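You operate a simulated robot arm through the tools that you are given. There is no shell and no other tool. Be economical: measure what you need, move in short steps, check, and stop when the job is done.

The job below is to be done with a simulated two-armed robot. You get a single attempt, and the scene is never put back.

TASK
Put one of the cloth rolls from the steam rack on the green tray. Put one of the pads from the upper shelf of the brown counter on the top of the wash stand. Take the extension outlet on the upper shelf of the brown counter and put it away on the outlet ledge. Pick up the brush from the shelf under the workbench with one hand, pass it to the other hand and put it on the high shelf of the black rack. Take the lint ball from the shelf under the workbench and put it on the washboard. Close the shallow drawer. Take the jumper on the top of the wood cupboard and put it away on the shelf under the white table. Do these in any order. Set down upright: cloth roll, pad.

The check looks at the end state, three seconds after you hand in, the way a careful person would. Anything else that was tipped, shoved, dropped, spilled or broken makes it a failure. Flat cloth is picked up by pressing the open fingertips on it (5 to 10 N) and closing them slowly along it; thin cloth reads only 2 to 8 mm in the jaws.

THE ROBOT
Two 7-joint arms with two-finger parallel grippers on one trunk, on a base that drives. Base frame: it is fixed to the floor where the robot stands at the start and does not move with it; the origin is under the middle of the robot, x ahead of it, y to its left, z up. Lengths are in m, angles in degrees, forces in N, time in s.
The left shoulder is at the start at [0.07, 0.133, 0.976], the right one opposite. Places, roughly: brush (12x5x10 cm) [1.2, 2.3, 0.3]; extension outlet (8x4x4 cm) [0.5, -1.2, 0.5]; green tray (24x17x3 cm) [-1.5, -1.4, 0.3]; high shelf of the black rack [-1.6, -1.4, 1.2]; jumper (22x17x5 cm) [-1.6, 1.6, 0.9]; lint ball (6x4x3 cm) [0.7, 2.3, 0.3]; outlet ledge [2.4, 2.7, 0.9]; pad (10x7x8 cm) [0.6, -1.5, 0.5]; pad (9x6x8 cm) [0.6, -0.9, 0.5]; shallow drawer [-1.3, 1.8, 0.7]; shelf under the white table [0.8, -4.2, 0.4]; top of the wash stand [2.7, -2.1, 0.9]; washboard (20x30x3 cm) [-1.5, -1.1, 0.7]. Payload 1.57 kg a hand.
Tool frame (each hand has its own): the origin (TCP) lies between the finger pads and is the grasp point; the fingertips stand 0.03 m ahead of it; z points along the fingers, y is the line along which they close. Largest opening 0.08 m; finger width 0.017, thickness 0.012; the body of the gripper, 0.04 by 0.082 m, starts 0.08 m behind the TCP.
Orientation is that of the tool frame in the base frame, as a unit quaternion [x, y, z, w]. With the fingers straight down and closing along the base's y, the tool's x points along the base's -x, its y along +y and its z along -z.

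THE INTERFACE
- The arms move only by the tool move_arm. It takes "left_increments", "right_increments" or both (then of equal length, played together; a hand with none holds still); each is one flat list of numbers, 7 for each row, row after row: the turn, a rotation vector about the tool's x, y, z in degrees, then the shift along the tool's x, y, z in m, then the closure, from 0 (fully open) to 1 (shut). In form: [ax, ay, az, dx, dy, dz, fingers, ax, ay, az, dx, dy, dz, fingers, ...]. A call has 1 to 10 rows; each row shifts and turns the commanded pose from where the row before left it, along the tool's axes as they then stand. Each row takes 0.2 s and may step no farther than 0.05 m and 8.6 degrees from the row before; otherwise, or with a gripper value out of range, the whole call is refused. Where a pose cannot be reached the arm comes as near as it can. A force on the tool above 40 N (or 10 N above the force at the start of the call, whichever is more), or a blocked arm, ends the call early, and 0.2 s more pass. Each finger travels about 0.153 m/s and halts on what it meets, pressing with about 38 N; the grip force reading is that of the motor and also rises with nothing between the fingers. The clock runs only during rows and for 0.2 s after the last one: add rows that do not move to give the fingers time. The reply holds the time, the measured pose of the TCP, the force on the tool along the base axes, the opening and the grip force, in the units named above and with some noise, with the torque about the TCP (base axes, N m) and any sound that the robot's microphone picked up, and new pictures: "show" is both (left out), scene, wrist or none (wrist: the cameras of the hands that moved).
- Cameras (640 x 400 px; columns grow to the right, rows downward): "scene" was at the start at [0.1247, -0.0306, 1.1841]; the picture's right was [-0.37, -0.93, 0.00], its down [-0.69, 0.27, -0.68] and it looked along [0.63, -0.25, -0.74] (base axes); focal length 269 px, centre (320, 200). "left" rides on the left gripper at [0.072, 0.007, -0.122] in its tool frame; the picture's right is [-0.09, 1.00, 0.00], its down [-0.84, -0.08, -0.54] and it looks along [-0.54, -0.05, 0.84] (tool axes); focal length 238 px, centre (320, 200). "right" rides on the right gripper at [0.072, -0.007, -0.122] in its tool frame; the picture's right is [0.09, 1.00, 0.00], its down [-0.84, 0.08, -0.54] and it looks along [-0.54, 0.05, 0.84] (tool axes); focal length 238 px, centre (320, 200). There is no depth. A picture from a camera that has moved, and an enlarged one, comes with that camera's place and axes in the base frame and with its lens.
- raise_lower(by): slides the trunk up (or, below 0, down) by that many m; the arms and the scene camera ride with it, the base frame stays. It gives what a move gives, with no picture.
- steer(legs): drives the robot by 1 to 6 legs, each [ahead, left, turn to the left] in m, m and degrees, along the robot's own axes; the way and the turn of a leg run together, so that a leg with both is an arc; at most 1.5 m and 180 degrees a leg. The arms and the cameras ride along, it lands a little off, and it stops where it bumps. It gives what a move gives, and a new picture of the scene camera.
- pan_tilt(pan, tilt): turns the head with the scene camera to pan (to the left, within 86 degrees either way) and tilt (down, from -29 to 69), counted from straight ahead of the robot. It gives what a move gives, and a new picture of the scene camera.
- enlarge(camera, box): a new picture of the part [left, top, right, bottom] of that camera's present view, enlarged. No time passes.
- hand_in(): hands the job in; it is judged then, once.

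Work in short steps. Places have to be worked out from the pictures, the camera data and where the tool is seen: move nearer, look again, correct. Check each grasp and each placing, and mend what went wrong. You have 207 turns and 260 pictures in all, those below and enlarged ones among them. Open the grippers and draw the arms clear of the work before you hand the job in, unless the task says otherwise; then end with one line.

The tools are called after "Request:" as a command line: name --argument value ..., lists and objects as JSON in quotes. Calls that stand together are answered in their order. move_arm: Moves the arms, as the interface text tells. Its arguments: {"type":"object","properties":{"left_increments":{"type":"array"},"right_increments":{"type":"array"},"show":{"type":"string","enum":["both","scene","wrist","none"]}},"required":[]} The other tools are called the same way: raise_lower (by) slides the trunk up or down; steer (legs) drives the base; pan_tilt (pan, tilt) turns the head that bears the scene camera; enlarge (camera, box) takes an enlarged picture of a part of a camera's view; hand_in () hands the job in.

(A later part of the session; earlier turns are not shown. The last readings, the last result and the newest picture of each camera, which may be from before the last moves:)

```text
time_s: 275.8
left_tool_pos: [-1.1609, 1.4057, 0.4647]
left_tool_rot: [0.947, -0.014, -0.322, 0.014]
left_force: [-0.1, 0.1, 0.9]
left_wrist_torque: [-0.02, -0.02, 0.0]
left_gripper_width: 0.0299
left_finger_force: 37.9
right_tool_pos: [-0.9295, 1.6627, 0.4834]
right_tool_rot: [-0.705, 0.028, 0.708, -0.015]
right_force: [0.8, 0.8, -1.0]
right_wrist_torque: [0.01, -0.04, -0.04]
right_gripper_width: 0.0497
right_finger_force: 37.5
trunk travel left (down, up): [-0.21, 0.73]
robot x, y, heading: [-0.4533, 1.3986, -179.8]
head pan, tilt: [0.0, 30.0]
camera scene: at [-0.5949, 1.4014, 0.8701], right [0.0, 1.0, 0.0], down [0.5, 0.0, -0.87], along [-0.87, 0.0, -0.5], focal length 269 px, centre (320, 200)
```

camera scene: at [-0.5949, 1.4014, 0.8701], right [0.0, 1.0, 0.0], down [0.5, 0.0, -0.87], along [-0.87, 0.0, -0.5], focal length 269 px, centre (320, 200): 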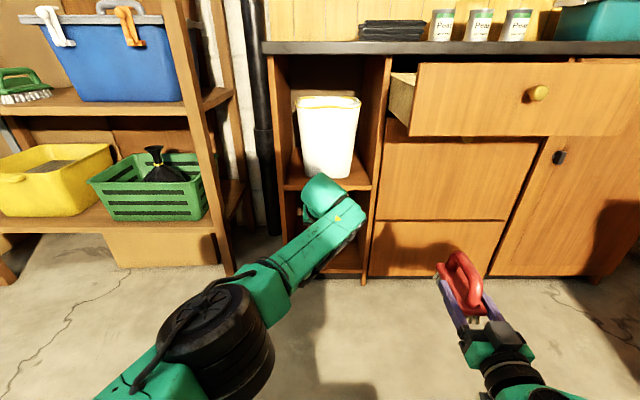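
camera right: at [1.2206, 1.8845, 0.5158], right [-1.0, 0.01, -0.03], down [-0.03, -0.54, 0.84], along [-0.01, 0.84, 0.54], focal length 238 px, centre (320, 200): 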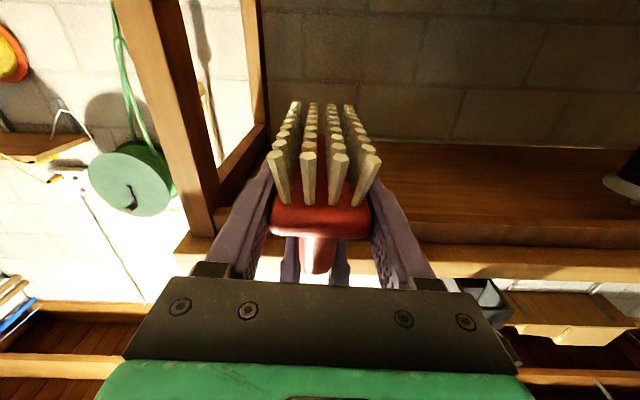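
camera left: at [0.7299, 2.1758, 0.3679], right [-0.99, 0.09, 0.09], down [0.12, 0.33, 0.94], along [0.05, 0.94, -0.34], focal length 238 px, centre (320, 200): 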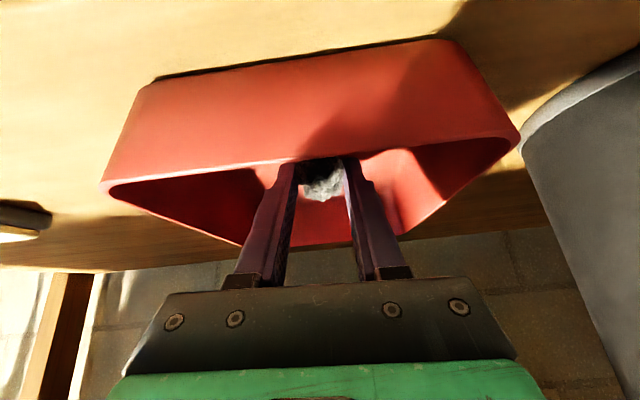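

Lint is held and the drawer and folded black jumper are visible here. First I take brush and lint to the black rack: back off, strafe south.

Request:
steer --legs '[[-0.15, 0, 0], [0, 1.4, 0], [0, 1.35, 0]]'

Request:
raise_lower --by 0.65

Request:
pan_tilt --pan 0 --tilt 20

```text
time_s: 290.1
left_tool_pos: [-0.9746, -1.3832, 0.4642]
left_tool_rot: [0.946, -0.002, -0.322, 0.018]
left_force: [-0.6, -0.4, -1.0]
left_wrist_torque: [0.02, -0.03, 0.03]
left_gripper_width: 0.0297
left_finger_force: 38.4
right_tool_pos: [-0.7503, -1.1182, 0.4826]
right_tool_rot: [-0.706, 0.018, 0.708, -0.025]
right_force: [0.4, 0.8, -0.7]
right_wrist_torque: [0.02, -0.04, 0.02]
right_gripper_width: 0.0497
right_finger_force: 38.0
trunk travel left (down, up): [-0.21, 0.73]
robot x, y, heading: [-0.2715, -1.3671, -178.4]
head pan, tilt: [0.0, 30.0]
camera scene: at [-0.4093, -1.3706, 0.8701], right [-0.03, 1.0, 0.0], down [0.5, 0.01, -0.87], along [-0.87, -0.02, -0.5], focal length 269 px, centre (320, 200)
```

scene: 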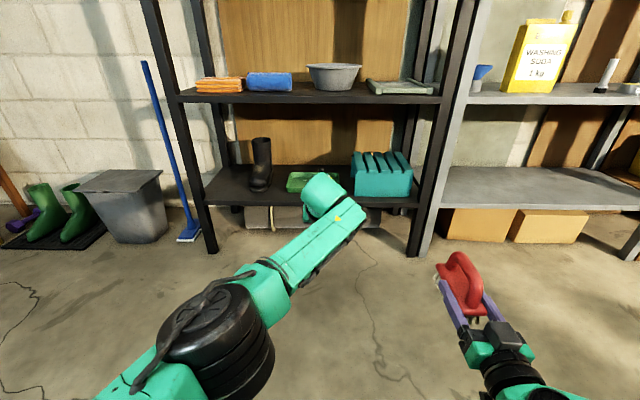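

```text
refused: 0.65 is not a number from -0.4 to 0.4
```

```text
time_s: 290.9
left_tool_pos: [-0.975, -1.3812, 0.4655]
left_tool_rot: [0.946, -0.003, -0.323, 0.018]
left_force: [0.8, -0.2, -1.1]
left_wrist_torque: [0.0, 0.0, 0.03]
left_gripper_width: 0.0299
left_finger_force: 38.1
right_tool_pos: [-0.7497, -1.1181, 0.4837]
right_tool_rot: [-0.706, 0.018, 0.708, -0.025]
right_force: [-0.6, 0.1, 0.3]
right_wrist_torque: [-0.01, -0.07, 0.0]
right_gripper_width: 0.0498
right_finger_force: 38.1
trunk travel left (down, up): [-0.21, 0.73]
robot x, y, heading: [-0.2677, -1.3679, -178.5]
head pan, tilt: [0.0, 20.0]
camera scene: at [-0.412, -1.3707, 0.8861], right [-0.03, 1.0, 0.0], down [0.34, 0.01, -0.94], along [-0.94, -0.02, -0.34], focal length 269 px, centre (320, 200)
```

scene: 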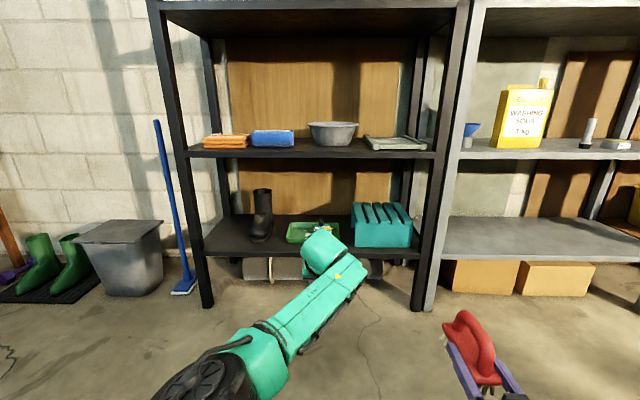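

I raise the trunk in two steps and look at the high shelf.

Request:
raise_lower --by 0.4

Request:
raise_lower --by 0.3

Request:
pan_tilt --pan 0 --tilt 25

```text
time_s: 294.7
left_tool_pos: [-0.9748, -1.3821, 0.8654]
left_tool_rot: [0.947, -0.003, -0.322, 0.017]
left_force: [0.6, 0.3, 0.0]
left_wrist_torque: [0.03, 0.02, -0.02]
left_gripper_width: 0.03
left_finger_force: 38.0
right_tool_pos: [-0.7509, -1.1179, 0.8821]
right_tool_rot: [-0.706, 0.018, 0.708, -0.025]
right_force: [0.3, -1.1, -0.7]
right_wrist_torque: [0.01, -0.01, -0.02]
right_gripper_width: 0.0498
right_finger_force: 38.2
trunk travel left (down, up): [-0.61, 0.33]
robot x, y, heading: [-0.2691, -1.3634, -178.6]
head pan, tilt: [0.0, 20.0]
```

```text
time_s: 297.7
left_tool_pos: [-0.9741, -1.3812, 1.1637]
left_tool_rot: [0.947, -0.004, -0.322, 0.018]
left_force: [-0.6, 0.6, -0.7]
left_wrist_torque: [0.01, -0.02, 0.0]
left_gripper_width: 0.0298
left_finger_force: 38.2
right_tool_pos: [-0.7497, -1.1171, 1.1831]
right_tool_rot: [-0.706, 0.018, 0.708, -0.025]
right_force: [0.4, -0.4, -0.7]
right_wrist_torque: [0.02, -0.03, -0.02]
right_gripper_width: 0.0495
right_finger_force: 38.2
trunk travel left (down, up): [-0.91, 0.03]
robot x, y, heading: [-0.2626, -1.3667, -178.5]
head pan, tilt: [0.0, 20.0]
```

```text
time_s: 298.4
left_tool_pos: [-0.9763, -1.3816, 1.1647]
left_tool_rot: [0.946, -0.002, -0.322, 0.019]
left_force: [-0.4, -0.3, -1.1]
left_wrist_torque: [-0.01, -0.04, 0.02]
left_gripper_width: 0.0296
left_finger_force: 37.6
right_tool_pos: [-0.7502, -1.1194, 1.1828]
right_tool_rot: [-0.706, 0.019, 0.708, -0.024]
right_force: [0.4, 0.1, -0.3]
right_wrist_torque: [0.0, -0.02, -0.02]
right_gripper_width: 0.0495
right_finger_force: 37.7
trunk travel left (down, up): [-0.91, 0.03]
robot x, y, heading: [-0.2712, -1.3668, -178.3]
head pan, tilt: [0.0, 25.0]
camera scene: at [-0.4114, -1.3705, 1.5781], right [-0.03, 1.0, 0.0], down [0.42, 0.01, -0.91], along [-0.91, -0.02, -0.42], focal length 269 px, centre (320, 200)
```

scene: 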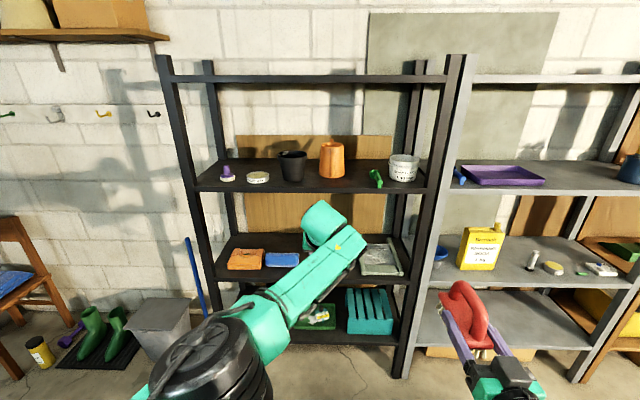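

The pots' shelf (z≈1.18) is the high shelf. I zoom to find a free spot.

Request:
enlarge --camera "scene" --box '[190, 110, 450, 230]'

```text
2.46 times, centred on (320, 170) of scene
camera zoom: at [-0.4114, -1.3705, 1.5781], right [-0.03, 1.0, 0.0], down [0.42, 0.01, -0.91], along [-0.91, -0.02, -0.42], focal length 662 px, centre (320, 274)
```

zoom: 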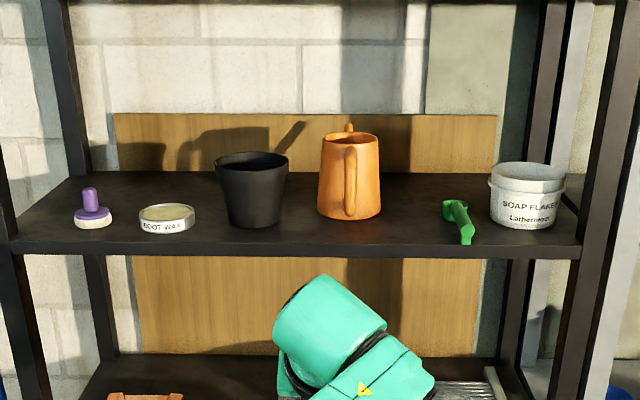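

There is a 13 cm free zone at the shelf's front; I'll set the brush at y≈-1.25 between can and green peg. I draw the left hand back and extend and raise the right, then align the base.

Request:
move_arm --left_increments '[0, 0, 0, 0.0345, 0, -0.0255, 1, 0, 0, 0, 0.0345, 0, -0.0255, 1, 0, 0, 0, 0.0345, 0, -0.0255, 1, 0, 0, 0, 0.0345, 0, -0.0255, 1, 0, 0, 0, 0.0345, 0, -0.0255, 1, 0, 0, 0, 0.0345, 0, -0.0255, 1, 0, 0, 0, 0.0345, 0, -0.0255, 1]' --right_increments '[0, 0, 0, 0, 0, 0.045, 1, 0, 0, 0, 0, 0, 0.045, 1, 0, 0, 0, 0, 0, 0.045, 1, 0, 0, 0, -0.035, 0, 0, 1, 0, 0, 0, -0.035, 0, 0, 1, 0, 0, 0, 0, 0, 0, 1, 0, 0, 0, 0, 0, 0, 1]' --show "none"

Request:
steer --legs '[[0, 0.13, -1.5], [0.3, 0, 0]]'

```text
time_s: 299.9
left_tool_pos: [-0.9747, -1.3827, 1.1654]
left_tool_rot: [0.946, -0.003, -0.322, 0.017]
left_force: [-0.1, -0.2, -0.9]
left_wrist_torque: [-0.03, -0.05, -0.01]
left_gripper_width: 0.0297
left_finger_force: 37.8
left hand out of reach, approached as far as the arm can: row 1, 2, 3, 4, 5, 6, 7
right_tool_pos: [-0.8854, -1.1278, 1.2109]
right_tool_rot: [-0.706, 0.012, 0.707, -0.032]
right_force: [0.2, 0.1, -1.0]
right_wrist_torque: [0.0, 0.03, 0.01]
right_gripper_width: 0.0495
right_finger_force: 38.2
right hand out of reach, approached as far as the arm can: row 4, 5
trunk travel left (down, up): [-0.91, 0.03]
robot x, y, heading: [-0.2689, -1.3685, -178.6]
head pan, tilt: [0.0, 25.0]
```

```text
time_s: 302.9
left_tool_pos: [-1.2736, -1.4926, 1.1664]
left_tool_rot: [0.946, -0.014, -0.323, 0.015]
left_force: [0.1, -0.4, -0.5]
left_wrist_torque: [0.0, -0.02, -0.04]
left_gripper_width: 0.0298
left_finger_force: 38.1
right_tool_pos: [-1.1762, -1.2409, 1.2109]
right_tool_rot: [-0.705, 0.022, 0.709, -0.024]
right_force: [0.0, 0.2, -1.5]
right_wrist_torque: [-0.01, -0.01, -0.03]
right_gripper_width: 0.0498
right_finger_force: 38.1
trunk travel left (down, up): [-0.91, 0.03]
robot x, y, heading: [-0.5706, -1.5001, 179.9]
head pan, tilt: [0.0, 25.0]
camera scene: at [-0.7089, -1.4969, 1.5784], right [0.0, 1.0, 0.0], down [0.42, 0.0, -0.91], along [-0.91, 0.0, -0.42], focal length 269 px, centre (320, 200)
```

scene: 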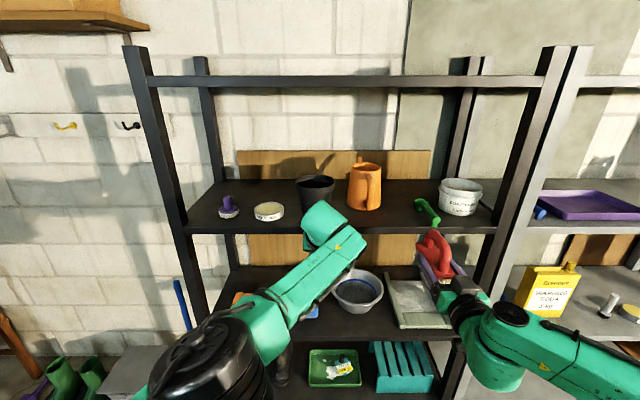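

The left hand didn't move (awkward joint limit). I try drawing it back along its own axis, and raise the trunk the last 3 cm.

Request:
move_arm --left_increments '[0, 0, 0, 0, 0, -0.04, 1, 0, 0, 0, 0, 0, -0.04, 1, 0, 0, 0, 0, 0, -0.04, 1]' --show "none"

Request:
raise_lower --by 0.028

```text
time_s: 303.7
left_tool_pos: [-1.2759, -1.4934, 1.1644]
left_tool_rot: [0.946, -0.015, -0.323, 0.014]
left_force: [-0.1, -0.4, -0.9]
left_wrist_torque: [0.02, -0.02, 0.01]
left_gripper_width: 0.0298
left_finger_force: 37.9
left hand out of reach, approached as far as the arm can: row 1, 2, 3
right_tool_pos: [-1.1792, -1.2412, 1.2099]
right_tool_rot: [-0.706, 0.021, 0.708, -0.025]
right_force: [-0.1, -0.6, -1.6]
right_wrist_torque: [-0.02, -0.02, 0.0]
right_gripper_width: 0.0494
right_finger_force: 37.7
trunk travel left (down, up): [-0.91, 0.03]
robot x, y, heading: [-0.571, -1.4994, 179.9]
head pan, tilt: [0.0, 25.0]
```

```text
time_s: 304.4
left_tool_pos: [-1.276, -1.4932, 1.1921]
left_tool_rot: [0.946, -0.014, -0.323, 0.014]
left_force: [0.2, 0.5, -0.3]
left_wrist_torque: [0.01, -0.02, 0.02]
left_gripper_width: 0.0297
left_finger_force: 38.4
right_tool_pos: [-1.1792, -1.2415, 1.2384]
right_tool_rot: [-0.706, 0.021, 0.708, -0.025]
right_force: [0.8, 0.4, -1.6]
right_wrist_torque: [-0.06, -0.03, 0.02]
right_gripper_width: 0.0499
right_finger_force: 38.0
trunk travel left (down, up): [-0.938, 0.002]
robot x, y, heading: [-0.5695, -1.4978, 180.0]
head pan, tilt: [0.0, 25.0]
```

Still stuck; I try a different direction (up and to its left) in one small call.

Request:
move_arm --left_increments '[0, 0, 0, -0.0177, 0.02, -0.024, 1, 0, 0, 0, -0.0177, 0.02, -0.024, 1, 0, 0, 0, -0.0177, 0.02, -0.024, 1]' --show "none"

```text
time_s: 305.2
left_tool_pos: [-1.2752, -1.5514, 1.283]
left_tool_rot: [0.946, -0.013, -0.323, 0.015]
left_force: [0.2, 0.1, -1.1]
left_wrist_torque: [0.0, 0.0, -0.02]
left_gripper_width: 0.0295
left_finger_force: 37.9
right_tool_pos: [-1.1785, -1.2413, 1.238]
right_tool_rot: [-0.706, 0.021, 0.708, -0.024]
right_force: [0.9, 0.1, -1.2]
right_wrist_torque: [0.01, 0.0, 0.01]
right_gripper_width: 0.0496
right_finger_force: 38.1
trunk travel left (down, up): [-0.938, 0.002]
robot x, y, heading: [-0.5715, -1.4951, 179.8]
head pan, tilt: [0.0, 25.0]
```

That worked. Now I pull it back.

Request:
move_arm --left_increments '[0, 0, 0, 0.0345, 0, -0.0255, 1, 0, 0, 0, 0.0345, 0, -0.0255, 1, 0, 0, 0, 0.0345, 0, -0.0255, 1, 0, 0, 0, 0.0345, 0, -0.0255, 1, 0, 0, 0, 0.0345, 0, -0.0255, 1, 0, 0, 0, 0.0345, 0, -0.0255, 1]' --show "scene"

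```text
time_s: 306.6
left_tool_pos: [-1.0582, -1.605, 1.2818]
left_tool_rot: [0.924, 0.008, -0.372, 0.089]
left_force: [-0.7, 0.1, -0.6]
left_wrist_torque: [0.04, 0.03, -0.02]
left_gripper_width: 0.0298
left_finger_force: 38.2
left hand out of reach, approached as far as the arm can: row 5, 6
right_tool_pos: [-1.1783, -1.2431, 1.2391]
right_tool_rot: [-0.706, 0.02, 0.708, -0.024]
right_force: [0.1, -0.9, -2.2]
right_wrist_torque: [0.03, -0.01, -0.04]
right_gripper_width: 0.0498
right_finger_force: 38.4
trunk travel left (down, up): [-0.938, 0.002]
robot x, y, heading: [-0.5701, -1.4939, -180.1]
head pan, tilt: [0.0, 25.0]
stopped in row 6 (left hand): the arm was blocked; the commanded pose is now the measured one
camera scene: at [-0.7112, -1.4986, 1.6062], right [0.0, 1.0, 0.0], down [0.42, 0.0, -0.91], along [-0.91, 0.0, -0.42], focal length 269 px, centre (320, 200)
```

scene: 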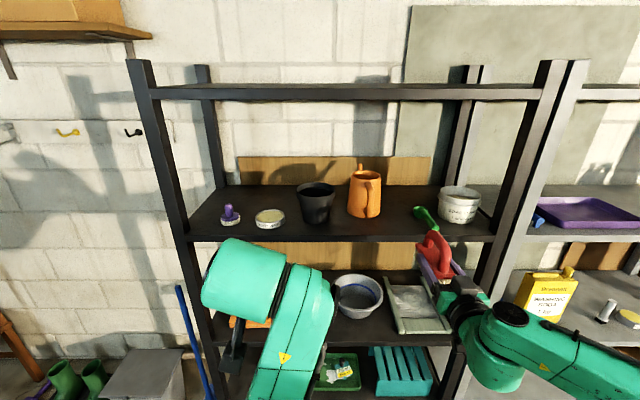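

Left is clear. Shelf edge x≈-1.37, z≈1.18; the brush bottom should be ~2 cm above it. I drive 0.15 closer and check.

Request:
steer --legs '[[0.15, 0.005, 0]]'

Request:
enlarge --camera "right" --box '[0, 0, 640, 400]'

Request:
enlarge --camera "scene" --box '[320, 180, 560, 330]'

```text
time_s: 308.0
left_tool_pos: [-1.2037, -1.6095, 1.2828]
left_tool_rot: [0.923, 0.008, -0.374, 0.089]
left_force: [0.3, -0.4, 0.1]
left_wrist_torque: [0.02, 0.01, -0.01]
left_gripper_width: 0.0295
left_finger_force: 37.8
right_tool_pos: [-1.3239, -1.2489, 1.2387]
right_tool_rot: [-0.705, 0.021, 0.709, -0.025]
right_force: [-0.1, -0.1, -1.7]
right_wrist_torque: [0.04, -0.07, -0.02]
right_gripper_width: 0.0499
right_finger_force: 38.0
trunk travel left (down, up): [-0.938, 0.002]
robot x, y, heading: [-0.7189, -1.5025, -179.9]
head pan, tilt: [0.0, 25.0]
camera scene: at [-0.8549, -1.5023, 1.6065], right [0.0, 1.0, 0.0], down [0.42, 0.0, -0.91], along [-0.91, 0.0, -0.42], focal length 269 px, centre (320, 200)
```

scene: 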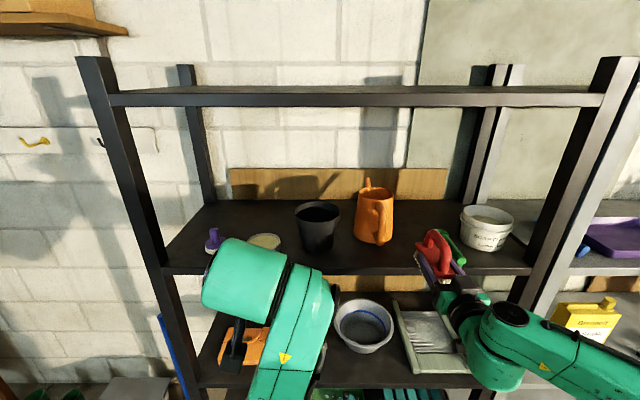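

```text
1.00 times, centred on (320, 200) of right
camera zoom: at [-1.2023, -1.2453, 1.1665], right [0.01, -1.0, -0.03], down [0.55, -0.02, 0.84], along [-0.84, -0.02, 0.55], focal length 238 px, centre (320, 200)
```

zoom: 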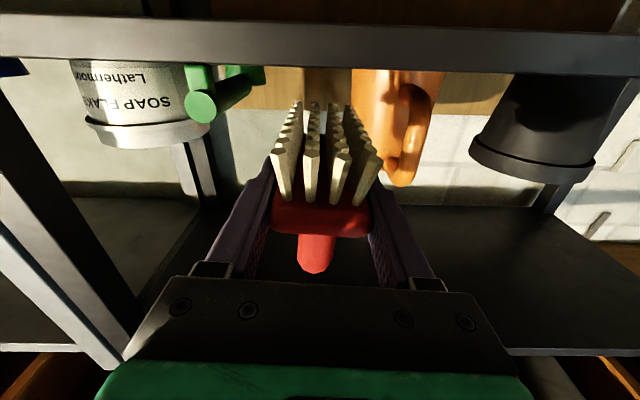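

```text
2.67 times, centred on (440, 255) of scene
camera zoom: at [-0.8549, -1.5023, 1.6065], right [0.0, 1.0, 0.0], down [0.42, 0.0, -0.91], along [-0.91, 0.0, -0.42], focal length 717 px, centre (0, 53)
```

zoom: 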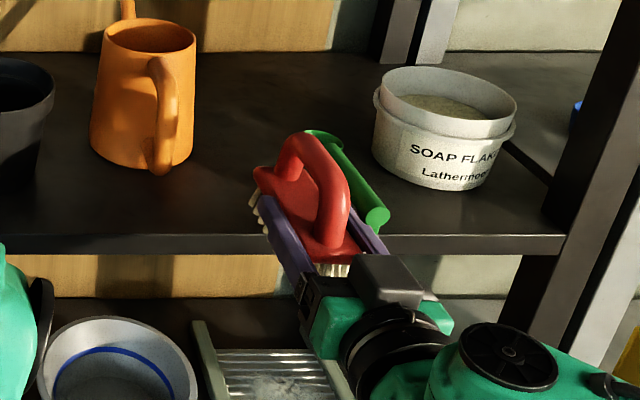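

Bristles clear the shelf by ~2 cm and the lane between can and peg is free by 2–3 cm each side. I drive 0.10 further in.

Request:
steer --legs '[[0.1, 0, 0]]'

Request:
move_arm --right_increments '[0, 0, 0, 0.008, 0, 0, 1, 0, 0, 0, 0.006, 0, 0, 1, 0, 0, 0, 0.005, 0, 0, 1, 0, 0, 0, 0, 0, 0, 1]' --show "wrist"

```text
time_s: 309.2
left_tool_pos: [-1.3001, -1.6112, 1.284]
left_tool_rot: [0.923, 0.009, -0.375, 0.089]
left_force: [0.2, 0.3, -0.1]
left_wrist_torque: [0.01, 0.03, 0.03]
left_gripper_width: 0.0298
left_finger_force: 38.3
right_tool_pos: [-1.4211, -1.2493, 1.2402]
right_tool_rot: [-0.704, 0.021, 0.709, -0.024]
right_force: [0.9, 0.2, -1.5]
right_wrist_torque: [0.01, -0.03, -0.03]
right_gripper_width: 0.0498
right_finger_force: 37.9
trunk travel left (down, up): [-0.938, 0.002]
robot x, y, heading: [-0.8146, -1.5021, -180.0]
head pan, tilt: [0.0, 25.0]
camera scene: at [-0.9505, -1.503, 1.6069], right [0.0, 1.0, 0.0], down [0.42, 0.0, -0.91], along [-0.91, 0.0, -0.42], focal length 269 px, centre (320, 200)
```

scene: 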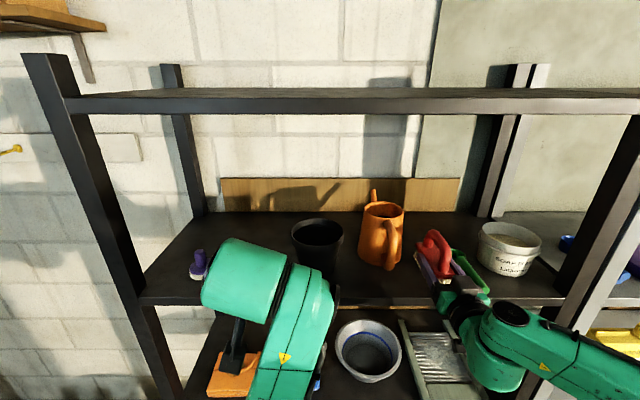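

```text
time_s: 310.2
left_tool_pos: [-1.3061, -1.611, 1.2817]
left_tool_rot: [0.924, 0.009, -0.372, 0.09]
left_force: [0.4, -0.6, 0.8]
left_wrist_torque: [0.0, -0.02, -0.02]
left_gripper_width: 0.0295
left_finger_force: 38.4
right_tool_pos: [-1.426, -1.2509, 1.2179]
right_tool_rot: [-0.706, 0.019, 0.707, -0.026]
right_force: [0.0, 0.4, -1.6]
right_wrist_torque: [0.03, -0.04, -0.01]
right_gripper_width: 0.0498
right_finger_force: 37.9
trunk travel left (down, up): [-0.938, 0.002]
robot x, y, heading: [-0.8158, -1.4976, -179.6]
head pan, tilt: [0.0, 25.0]
camera right: at [-1.3049, -1.2471, 1.1457], right [0.01, -1.0, -0.03], down [0.54, -0.02, 0.84], along [-0.84, -0.02, 0.54], focal length 238 px, centre (320, 200)
```

right: 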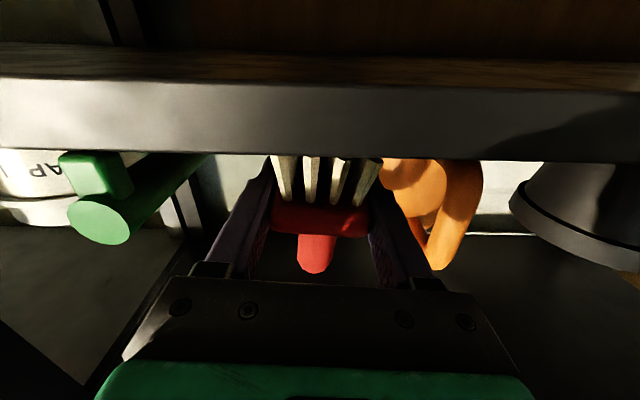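

Nearly down. I lower a bit further until contact.

Request:
move_arm --right_increments '[0, 0, 0, 0.004, 0, 0, 1, 0, 0, 0, 0.004, 0, 0, 1, 0, 0, 0, 0.004, 0, 0, 1, 0, 0, 0, 0, 0, 0, 1]' --show "none"

```text
time_s: 311.2
left_tool_pos: [-1.3031, -1.6125, 1.2836]
left_tool_rot: [0.923, 0.01, -0.374, 0.089]
left_force: [-0.2, 0.1, -0.7]
left_wrist_torque: [-0.02, 0.0, 0.0]
left_gripper_width: 0.0298
left_finger_force: 38.3
right_tool_pos: [-1.4237, -1.2526, 1.2134]
right_tool_rot: [-0.702, 0.019, 0.712, -0.023]
right_force: [-7.1, 2.7, 30.0]
right_wrist_torque: [0.82, -0.95, 0.3]
right_gripper_width: 0.05
right_finger_force: 38.5
trunk travel left (down, up): [-0.938, 0.002]
robot x, y, heading: [-0.8143, -1.502, -179.7]
head pan, tilt: [0.0, 25.0]
```

In contact (30 N). I ease 4 mm, open slightly, and back straight out.

Request:
move_arm --right_increments '[0, 0, 0, -0.006, 0, 0, 1, 0, 0, 0, 0, 0, 0, 0.3, 0, 0, 0, 0, 0, 0, 0.2, 0, 0, 0, 0, 0, 0, 0.2]' --show "wrist"

Request:
steer --legs '[[-0.3, 0, 0]]'

Request:
enlarge --camera "scene" --box '[240, 150, 520, 310]'

```text
time_s: 312.2
left_tool_pos: [-1.3064, -1.611, 1.2832]
left_tool_rot: [0.923, 0.008, -0.373, 0.089]
left_force: [0.1, -0.4, -0.7]
left_wrist_torque: [-0.01, 0.02, 0.0]
left_gripper_width: 0.0297
left_finger_force: 37.5
right_tool_pos: [-1.4271, -1.2512, 1.2123]
right_tool_rot: [-0.706, 0.019, 0.707, -0.026]
right_force: [0.9, -0.4, 0.6]
right_wrist_torque: [-0.03, 0.02, 0.02]
right_gripper_width: 0.0637
right_finger_force: 0.1
trunk travel left (down, up): [-0.938, 0.002]
robot x, y, heading: [-0.8139, -1.5048, -180.0]
head pan, tilt: [0.0, 25.0]
camera right: at [-1.3046, -1.2477, 1.1404], right [0.01, -1.0, -0.03], down [0.54, -0.02, 0.84], along [-0.84, -0.02, 0.54], focal length 238 px, centre (320, 200)
```

right: 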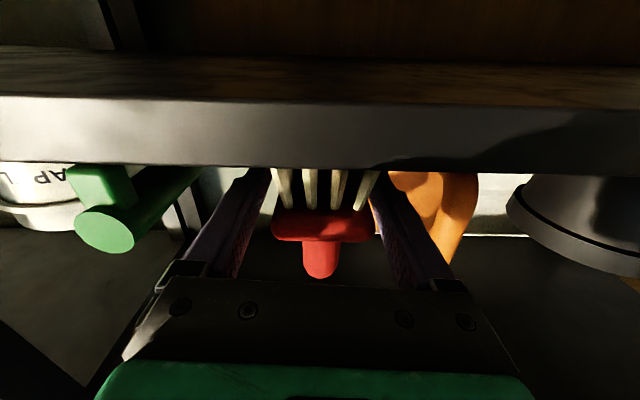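

```text
time_s: 314.2
left_tool_pos: [-1.0141, -1.6097, 1.2804]
left_tool_rot: [0.924, 0.009, -0.372, 0.09]
left_force: [0.2, 0.5, -0.9]
left_wrist_torque: [0.01, 0.01, 0.04]
left_gripper_width: 0.0298
left_finger_force: 38.0
right_tool_pos: [-1.1345, -1.2499, 1.2109]
right_tool_rot: [-0.706, 0.02, 0.707, -0.026]
right_force: [-1.4, -0.4, -0.6]
right_wrist_torque: [-0.02, 0.02, 0.0]
right_gripper_width: 0.064
right_finger_force: 0.1
trunk travel left (down, up): [-0.938, 0.002]
robot x, y, heading: [-0.522, -1.5016, -179.9]
head pan, tilt: [0.0, 25.0]
camera scene: at [-0.6663, -1.5018, 1.6058], right [0.0, 1.0, 0.0], down [0.42, 0.0, -0.91], along [-0.91, 0.0, -0.42], focal length 269 px, centre (320, 200)
```

scene: 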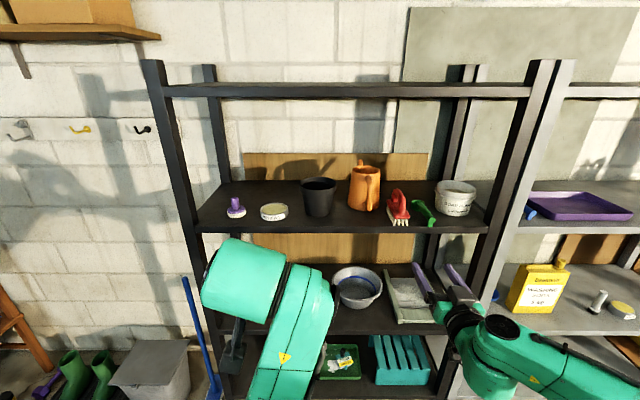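

```text
2.29 times, centred on (380, 230) of scene
camera zoom: at [-0.6663, -1.5018, 1.6058], right [0.0, 1.0, 0.0], down [0.42, 0.0, -0.91], along [-0.91, 0.0, -0.42], focal length 615 px, centre (183, 131)
```

zoom: 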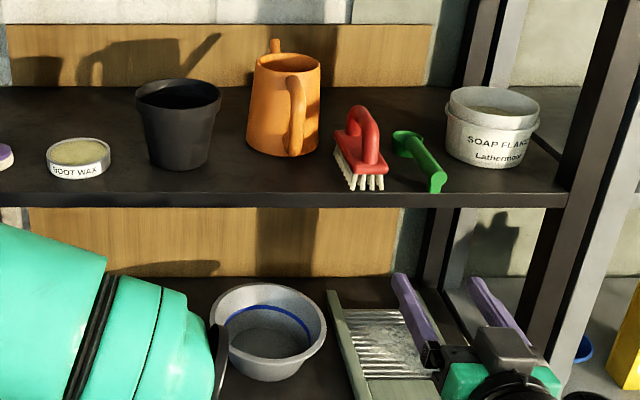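

Brush stands neatly on the high shelf. Now the lint: I draw the right hand back, lower the trunk and look at the washboard on the middle shelf.

Request:
move_arm --right_increments '[0, 0, 0, 0, 0, -0.045, 0, 0, 0, 0, 0, 0, -0.045, 0, 0, 0, 0, 0, 0, -0.045, 0, 0, 0, 0, 0, 0, -0.045, 0]' --show "none"

Request:
raise_lower --by -0.38

Request:
steer --legs '[[0, -0.3, 0]]'

Request:
enlarge --camera "scene" --box '[200, 120, 480, 300]'

```text
time_s: 315.2
left_tool_pos: [-1.0107, -1.6093, 1.2814]
left_tool_rot: [0.924, 0.009, -0.372, 0.091]
left_force: [0.1, -0.3, -0.1]
left_wrist_torque: [-0.02, 0.0, 0.01]
left_gripper_width: 0.0296
left_finger_force: 38.1
right_tool_pos: [-0.9876, -1.2434, 1.1977]
right_tool_rot: [-0.705, 0.02, 0.708, -0.024]
right_force: [0.5, -0.8, 0.7]
right_wrist_torque: [0.01, -0.02, 0.0]
right_gripper_width: 0.0802
right_finger_force: 0.0
right hand out of reach, approached as far as the arm can: row 4
trunk travel left (down, up): [-0.938, 0.002]
robot x, y, heading: [-0.5203, -1.5023, -180.0]
head pan, tilt: [0.0, 25.0]
```

```text
time_s: 318.9
left_tool_pos: [-1.0112, -1.6097, 0.9024]
left_tool_rot: [0.924, 0.008, -0.372, 0.089]
left_force: [0.0, 0.9, 0.2]
left_wrist_torque: [-0.03, -0.01, 0.03]
left_gripper_width: 0.0299
left_finger_force: 38.2
right_tool_pos: [-0.9878, -1.2435, 0.8172]
right_tool_rot: [-0.705, 0.021, 0.708, -0.026]
right_force: [-0.1, 0.3, 0.8]
right_wrist_torque: [0.01, 0.0, -0.01]
right_gripper_width: 0.0801
right_finger_force: 0.0
trunk travel left (down, up): [-0.558, 0.382]
robot x, y, heading: [-0.5225, -1.5027, -179.8]
head pan, tilt: [0.0, 25.0]
```

```text
time_s: 320.9
left_tool_pos: [-1.012, -1.3093, 0.9013]
left_tool_rot: [0.924, 0.008, -0.372, 0.09]
left_force: [0.1, 0.2, -0.1]
left_wrist_torque: [0.0, -0.02, 0.02]
left_gripper_width: 0.0295
left_finger_force: 37.9
right_tool_pos: [-0.9878, -0.9418, 0.8164]
right_tool_rot: [-0.705, 0.021, 0.708, -0.024]
right_force: [0.4, -0.1, 0.9]
right_wrist_torque: [0.0, 0.01, 0.01]
right_gripper_width: 0.08
right_finger_force: 0.0
trunk travel left (down, up): [-0.558, 0.382]
robot x, y, heading: [-0.52, -1.2042, -179.7]
head pan, tilt: [0.0, 25.0]
camera scene: at [-0.6636, -1.2013, 1.2261], right [0.0, 1.0, 0.0], down [0.42, 0.0, -0.91], along [-0.91, 0.0, -0.42], focal length 269 px, centre (320, 200)
```

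scene: 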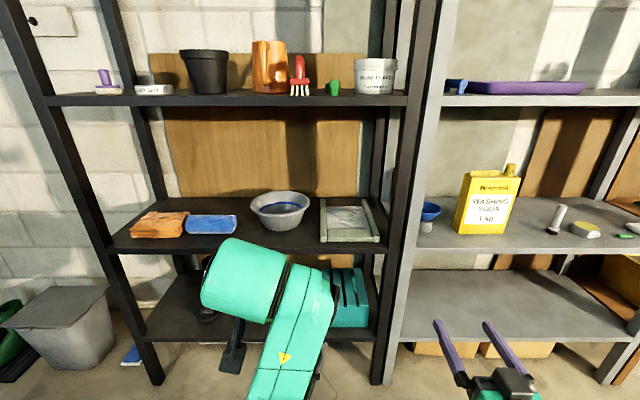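

```text
2.22 times, centred on (340, 210) of scene
camera zoom: at [-0.6636, -1.2013, 1.2261], right [0.0, 1.0, 0.0], down [0.42, 0.0, -0.91], along [-0.91, 0.0, -0.42], focal length 598 px, centre (276, 178)
```

zoom: 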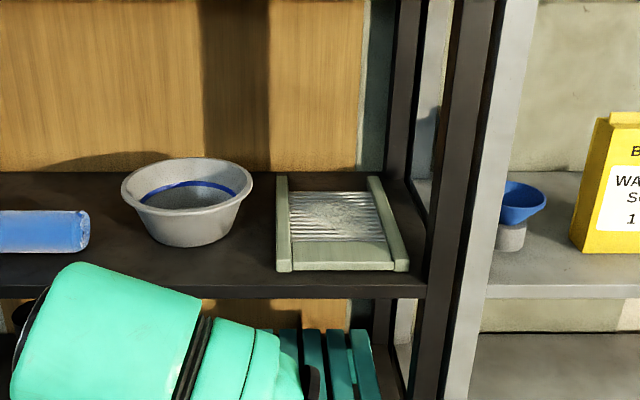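

Washboard's ribbed area is centred near (-1.55, -1.09, 0.74). I extend the left hand, lower the trunk 0.1, and move the base to bring the lint over it in two stages.

Request:
move_arm --left_increments '[0, 0, 0, -0.03, -0.028, 0.023, 1, 0, 0, 0, -0.03, -0.028, 0.023, 1, 0, 0, 0, -0.03, -0.028, 0.023, 1, 0, 0, 0, -0.03, -0.028, 0.023, 1]' --show "none"

Request:
raise_lower --by -0.08

Request:
steer --legs '[[0, -0.12, 0], [0.22, 0, 0]]'

Request:
enlarge --camera "left" --box '[0, 0, 640, 400]'

```text
time_s: 321.9
left_tool_pos: [-1.1697, -1.2072, 0.901]
left_tool_rot: [0.923, 0.007, -0.374, 0.087]
left_force: [0.3, -0.2, -0.1]
left_wrist_torque: [0.0, 0.01, -0.02]
left_gripper_width: 0.0296
left_finger_force: 37.4
right_tool_pos: [-0.9889, -0.9422, 0.8155]
right_tool_rot: [-0.706, 0.021, 0.708, -0.025]
right_force: [-0.4, 0.6, 1.0]
right_wrist_torque: [0.01, -0.04, 0.0]
right_gripper_width: 0.08
right_finger_force: 0.1
trunk travel left (down, up): [-0.558, 0.382]
robot x, y, heading: [-0.5203, -1.1982, -180.1]
head pan, tilt: [0.0, 25.0]
```

```text
time_s: 323.1
left_tool_pos: [-1.17, -1.2094, 0.822]
left_tool_rot: [0.923, 0.007, -0.373, 0.089]
left_force: [0.9, 0.5, 0.8]
left_wrist_torque: [0.02, 0.0, 0.0]
left_gripper_width: 0.0295
left_finger_force: 38.1
right_tool_pos: [-0.988, -0.9425, 0.7377]
right_tool_rot: [-0.705, 0.02, 0.708, -0.025]
right_force: [-0.1, -0.1, -0.2]
right_wrist_torque: [0.03, 0.01, -0.02]
right_gripper_width: 0.0798
right_finger_force: 0.2
trunk travel left (down, up): [-0.478, 0.462]
robot x, y, heading: [-0.5221, -1.2, -179.8]
head pan, tilt: [0.0, 25.0]
```

```text
time_s: 325.6
left_tool_pos: [-1.3894, -1.0951, 0.8204]
left_tool_rot: [0.924, 0.01, -0.372, 0.09]
left_force: [-0.9, 0.1, -0.8]
left_wrist_torque: [0.01, -0.03, 0.02]
left_gripper_width: 0.0297
left_finger_force: 38.2
right_tool_pos: [-1.2078, -0.8273, 0.7364]
right_tool_rot: [-0.706, 0.02, 0.708, -0.026]
right_force: [0.7, 1.0, 0.1]
right_wrist_torque: [0.02, -0.03, 0.01]
right_gripper_width: 0.0799
right_finger_force: 0.1
trunk travel left (down, up): [-0.478, 0.462]
robot x, y, heading: [-0.7395, -1.0839, -179.7]
head pan, tilt: [0.0, 25.0]
camera scene: at [-0.8831, -1.0845, 1.146], right [-0.01, 1.0, 0.0], down [0.42, 0.0, -0.91], along [-0.91, -0.01, -0.42], focal length 269 px, centre (320, 200)
```

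scene: 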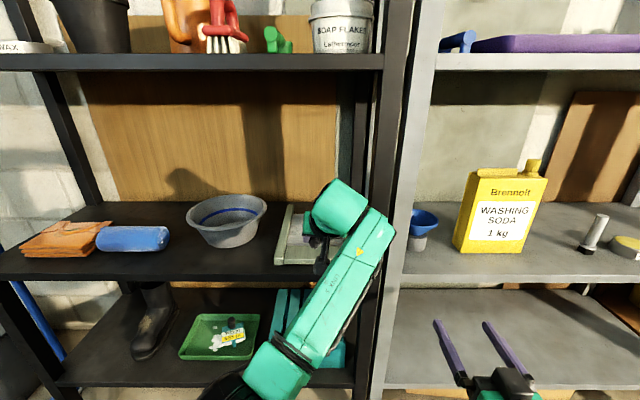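

```text
1.00 times, centred on (320, 200) of left
camera zoom: at [-1.2533, -1.0832, 0.858], right [0.02, -0.97, 0.22], down [-0.24, 0.21, 0.95], along [-0.97, -0.07, -0.23], focal length 238 px, centre (320, 200)
```

zoom: 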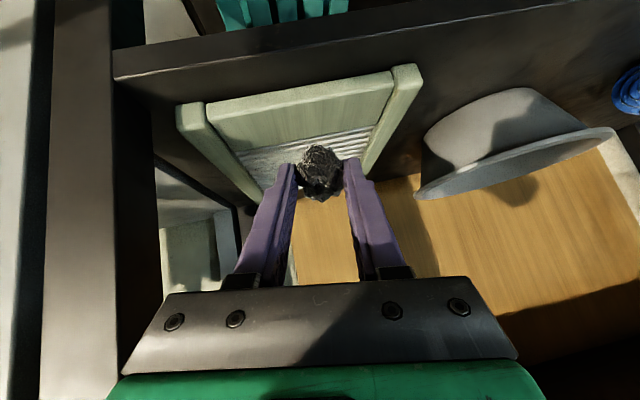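

Lint is in line with the washboard. I raise the right hand a little for clearance, then advance: base 0.1 and arm 0.045.

Request:
move_arm --right_increments '[0, 0, 0, -0.035, 0, 0, 0, 0, 0, 0, -0.035, 0, 0, 0, 0, 0, 0, 0, 0, 0, 0]' --show "none"

Request:
steer --legs '[[0.1, 0, 0]]'

Request:
move_arm --left_increments '[0, 0, 0, -0.018, 0, 0.016, 1, 0, 0, 0, -0.018, 0, 0.016, 1, 0, 0, 0, 0.01, 0, 0.01, 1, 0, 0, 0, 0, 0, 0, 1]' --show "wrist"

```text
time_s: 326.4
left_tool_pos: [-1.389, -1.0948, 0.8211]
left_tool_rot: [0.924, 0.01, -0.372, 0.091]
left_force: [-0.2, 0.5, -0.7]
left_wrist_torque: [0.01, 0.02, -0.01]
left_gripper_width: 0.0295
left_finger_force: 38.1
right_tool_pos: [-1.222, -0.824, 0.764]
right_tool_rot: [-0.706, 0.018, 0.708, -0.026]
right_force: [0.1, 0.0, -0.6]
right_wrist_torque: [-0.01, 0.0, 0.01]
right_gripper_width: 0.0802
right_finger_force: 0.1
right hand out of reach, approached as far as the arm can: row 1, 2
trunk travel left (down, up): [-0.478, 0.462]
robot x, y, heading: [-0.7424, -1.0853, -179.6]
head pan, tilt: [0.0, 25.0]
```

```text
time_s: 327.5
left_tool_pos: [-1.4877, -1.095, 0.8192]
left_tool_rot: [0.924, 0.009, -0.373, 0.089]
left_force: [0.3, -0.8, -0.1]
left_wrist_torque: [0.01, -0.02, 0.0]
left_gripper_width: 0.0296
left_finger_force: 37.7
right_tool_pos: [-1.3189, -0.8238, 0.7642]
right_tool_rot: [-0.706, 0.02, 0.708, -0.026]
right_force: [-0.5, 1.0, 0.8]
right_wrist_torque: [-0.01, 0.04, -0.03]
right_gripper_width: 0.0801
right_finger_force: 0.0
trunk travel left (down, up): [-0.478, 0.462]
robot x, y, heading: [-0.8358, -1.082, -179.6]
head pan, tilt: [0.0, 25.0]
camera scene: at [-0.9811, -1.0849, 1.146], right [0.0, 1.0, 0.0], down [0.42, 0.0, -0.91], along [-0.91, 0.0, -0.42], focal length 269 px, centre (320, 200)
```

scene: 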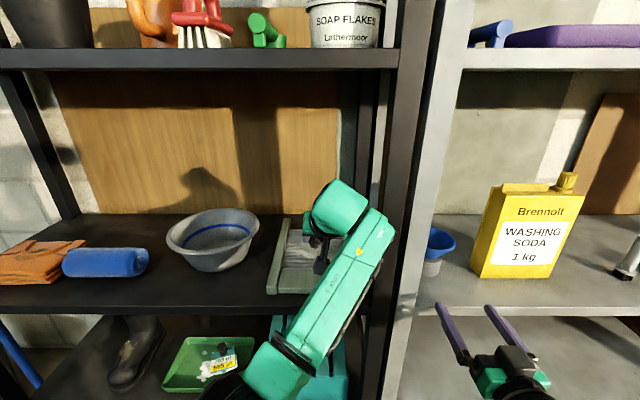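

```text
time_s: 328.5
left_tool_pos: [-1.5349, -1.1013, 0.8093]
left_tool_rot: [0.923, 0.01, -0.373, 0.091]
left_force: [0.4, -0.3, -0.2]
left_wrist_torque: [-0.01, -0.03, 0.02]
left_gripper_width: 0.0297
left_finger_force: 38.0
right_tool_pos: [-1.3189, -0.823, 0.7645]
right_tool_rot: [-0.706, 0.019, 0.708, -0.026]
right_force: [-0.1, -0.2, 0.7]
right_wrist_torque: [-0.02, 0.02, 0.01]
right_gripper_width: 0.08
right_finger_force: 0.1
trunk travel left (down, up): [-0.478, 0.462]
robot x, y, heading: [-0.8391, -1.0819, -179.8]
head pan, tilt: [0.0, 25.0]
camera left: at [-1.3981, -1.0899, 0.8469], right [0.02, -0.97, 0.22], down [-0.24, 0.21, 0.95], along [-0.97, -0.07, -0.23], focal length 238 px, centre (320, 200)
```

left: 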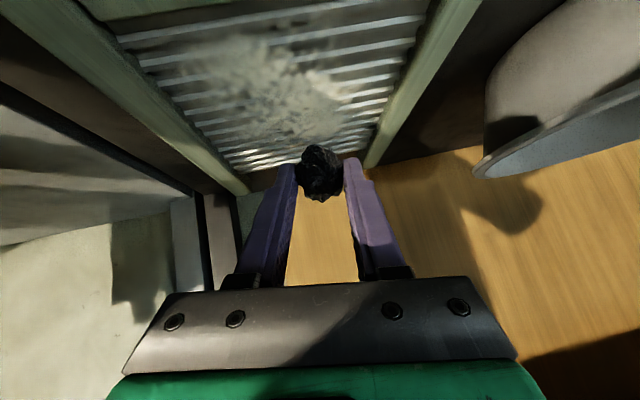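

Lint hovers above the ribbed area. I lower it gently until contact.

Request:
move_arm --left_increments '[0, 0, 0, 0.0103, -0.008, 0.0106, 1, 0, 0, 0, 0.0103, -0.008, 0.0106, 1, 0, 0, 0, 0.0041, -0.001, 0.0042, 1, 0, 0, 0, 0.0041, -0.001, 0.0042, 1, 0, 0, 0, 0.0041, -0.001, 0.0042, 1, 0, 0, 0, 0, 0, 0, 1]' --show "wrist"

```text
time_s: 329.9
left_tool_pos: [-1.5337, -1.0893, 0.7665]
left_tool_rot: [0.921, 0.009, -0.38, 0.091]
left_force: [-9.3, -0.7, 27.8]
left_wrist_torque: [0.3, 0.23, 0.1]
left_gripper_width: 0.0298
left_finger_force: 38.3
right_tool_pos: [-1.3163, -0.8231, 0.7663]
right_tool_rot: [-0.704, 0.02, 0.709, -0.025]
right_force: [-0.8, 0.8, 0.0]
right_wrist_torque: [0.01, -0.01, 0.01]
right_gripper_width: 0.0801
right_finger_force: 0.1
trunk travel left (down, up): [-0.478, 0.462]
robot x, y, heading: [-0.8375, -1.0819, -179.7]
head pan, tilt: [0.0, 25.0]
camera left: at [-1.3973, -1.0782, 0.8024], right [0.02, -0.97, 0.22], down [-0.22, 0.21, 0.95], along [-0.97, -0.07, -0.21], focal length 238 px, centre (320, 200)
```

left: 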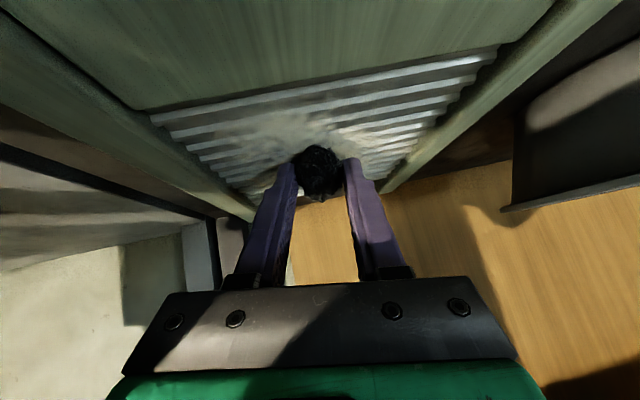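

Contact made. I ease up 2 mm, open and retreat along the tool.

Request:
move_arm --left_increments '[0, 0, 0, -0.002, 0, -0.002, 1, 0, 0, 0, 0, 0, 0, 0.6, 0, 0, 0, 0, 0, 0, 0.3, 0, 0, 0, 0, 0, 0, 0.2, 0, 0, 0, 0, 0, -0.02, 0.1, 0, 0, 0, 0, 0, -0.03, 0, 0, 0, 0, 0, 0, -0.03, 0]' --show "wrist"

```text
time_s: 331.5
left_tool_pos: [-1.4803, -1.0749, 0.8179]
left_tool_rot: [0.924, 0.009, -0.372, 0.09]
left_force: [-0.3, -0.4, -0.1]
left_wrist_torque: [-0.02, 0.01, 0.01]
left_gripper_width: 0.0801
left_finger_force: 0.1
right_tool_pos: [-1.3188, -0.8225, 0.7643]
right_tool_rot: [-0.705, 0.02, 0.708, -0.026]
right_force: [-0.6, -0.1, 0.5]
right_wrist_torque: [-0.01, -0.01, 0.0]
right_gripper_width: 0.08
right_finger_force: 0.1
trunk travel left (down, up): [-0.478, 0.462]
robot x, y, heading: [-0.8386, -1.0846, -179.4]
head pan, tilt: [0.0, 25.0]
camera left: at [-1.3439, -1.0631, 0.8563], right [0.02, -0.97, 0.22], down [-0.24, 0.21, 0.95], along [-0.97, -0.07, -0.23], focal length 238 px, centre (320, 200)
```

left: 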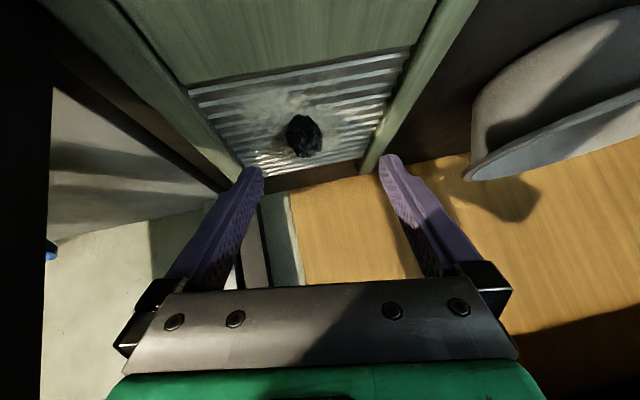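

Lint sits on the washboard. I back out, draw the left hand in and reach the right out closed for pushing, then strafe north to the wood cupboard.

Request:
steer --legs '[[-0.42, 0, 0]]'

Request:
move_arm --left_increments '[0, 0, 0, 0.029, 0.003, -0.0274, 0, 0, 0, 0, 0.029, 0.003, -0.0274, 0, 0, 0, 0, 0.029, 0.003, -0.0274, 0, 0, 0, 0, 0.029, 0.003, -0.0274, 0, 0, 0, 0, 0, 0, 0, 0]' --right_increments '[0, 0, 0, 0, 0, 0.04, 1, 0, 0, 0, 0, 0, 0.04, 1, 0, 0, 0, 0, 0, 0.04, 1, 0, 0, 0, 0, 0, 0.02, 1, 0, 0, 0, 0, 0, 0, 1]' --show "none"

Request:
steer --legs '[[0, -1.4, 0], [0, -1.3, 0]]'

```text
time_s: 334.1
left_tool_pos: [-1.0516, -1.0727, 0.8185]
left_tool_rot: [0.923, 0.01, -0.373, 0.09]
left_force: [-0.1, -0.4, -0.1]
left_wrist_torque: [-0.04, -0.01, -0.02]
left_gripper_width: 0.0801
left_finger_force: 0.0
right_tool_pos: [-0.8894, -0.8202, 0.7661]
right_tool_rot: [-0.705, 0.02, 0.708, -0.025]
right_force: [-0.2, 0.9, -0.2]
right_wrist_torque: [0.0, -0.04, 0.01]
right_gripper_width: 0.08
right_finger_force: 0.0
trunk travel left (down, up): [-0.478, 0.462]
robot x, y, heading: [-0.4058, -1.0778, -179.7]
head pan, tilt: [0.0, 25.0]
camera scene: at [-0.5504, -1.0827, 1.1462], right [-0.01, 1.0, 0.0], down [0.42, 0.0, -0.91], along [-0.91, -0.01, -0.42], focal length 269 px, centre (320, 200)
```

scene: 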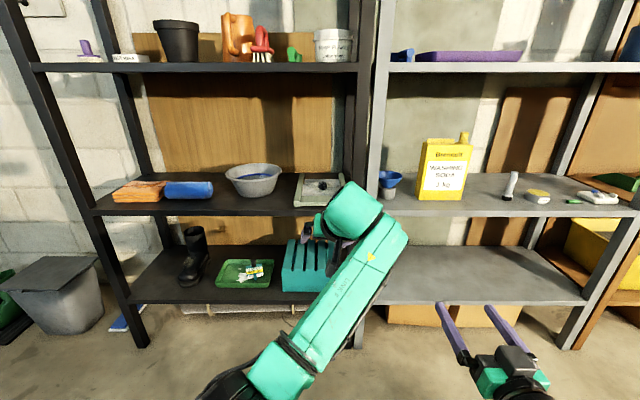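

```text
time_s: 335.5
left_tool_pos: [-0.9098, -1.115, 0.8114]
left_tool_rot: [0.911, 0.035, -0.382, 0.15]
left_force: [0.2, -0.5, -0.1]
left_wrist_torque: [-0.05, 0.04, 0.02]
left_gripper_width: 0.0799
left_finger_force: 0.0
right_tool_pos: [-1.03, -0.8234, 0.7645]
right_tool_rot: [-0.706, 0.019, 0.708, -0.026]
right_force: [-0.4, -0.5, 0.5]
right_wrist_torque: [0.0, -0.02, -0.01]
right_gripper_width: 0.0
right_finger_force: 21.2
trunk travel left (down, up): [-0.478, 0.462]
robot x, y, heading: [-0.4088, -1.0814, -179.6]
head pan, tilt: [0.0, 25.0]
stopped in row 5 (left hand): the arm was blocked; the commanded pose is now the measured one
```

```text
time_s: 348.7
left_tool_pos: [-0.9579, 1.5797, 0.8104]
left_tool_rot: [0.91, 0.052, -0.378, 0.159]
left_force: [0.8, 0.3, 0.3]
left_wrist_torque: [-0.01, 0.0, -0.03]
left_gripper_width: 0.0799
left_finger_force: 0.0
right_tool_pos: [-1.0917, 1.8656, 0.7642]
right_tool_rot: [-0.706, 0.006, 0.707, -0.041]
right_force: [-0.1, 0.4, 1.0]
right_wrist_torque: [-0.01, -0.02, -0.01]
right_gripper_width: 0.0002
right_finger_force: 20.8
trunk travel left (down, up): [-0.478, 0.462]
robot x, y, heading: [-0.4655, 1.6313, -177.4]
head pan, tilt: [0.0, 25.0]
camera scene: at [-0.6016, 1.6256, 1.1461], right [-0.05, 1.0, 0.0], down [0.42, 0.02, -0.91], along [-0.91, -0.04, -0.42], focal length 269 px, centre (320, 200)
```

scene: 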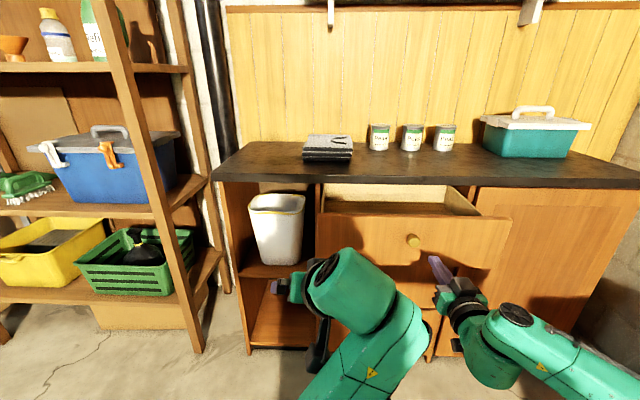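

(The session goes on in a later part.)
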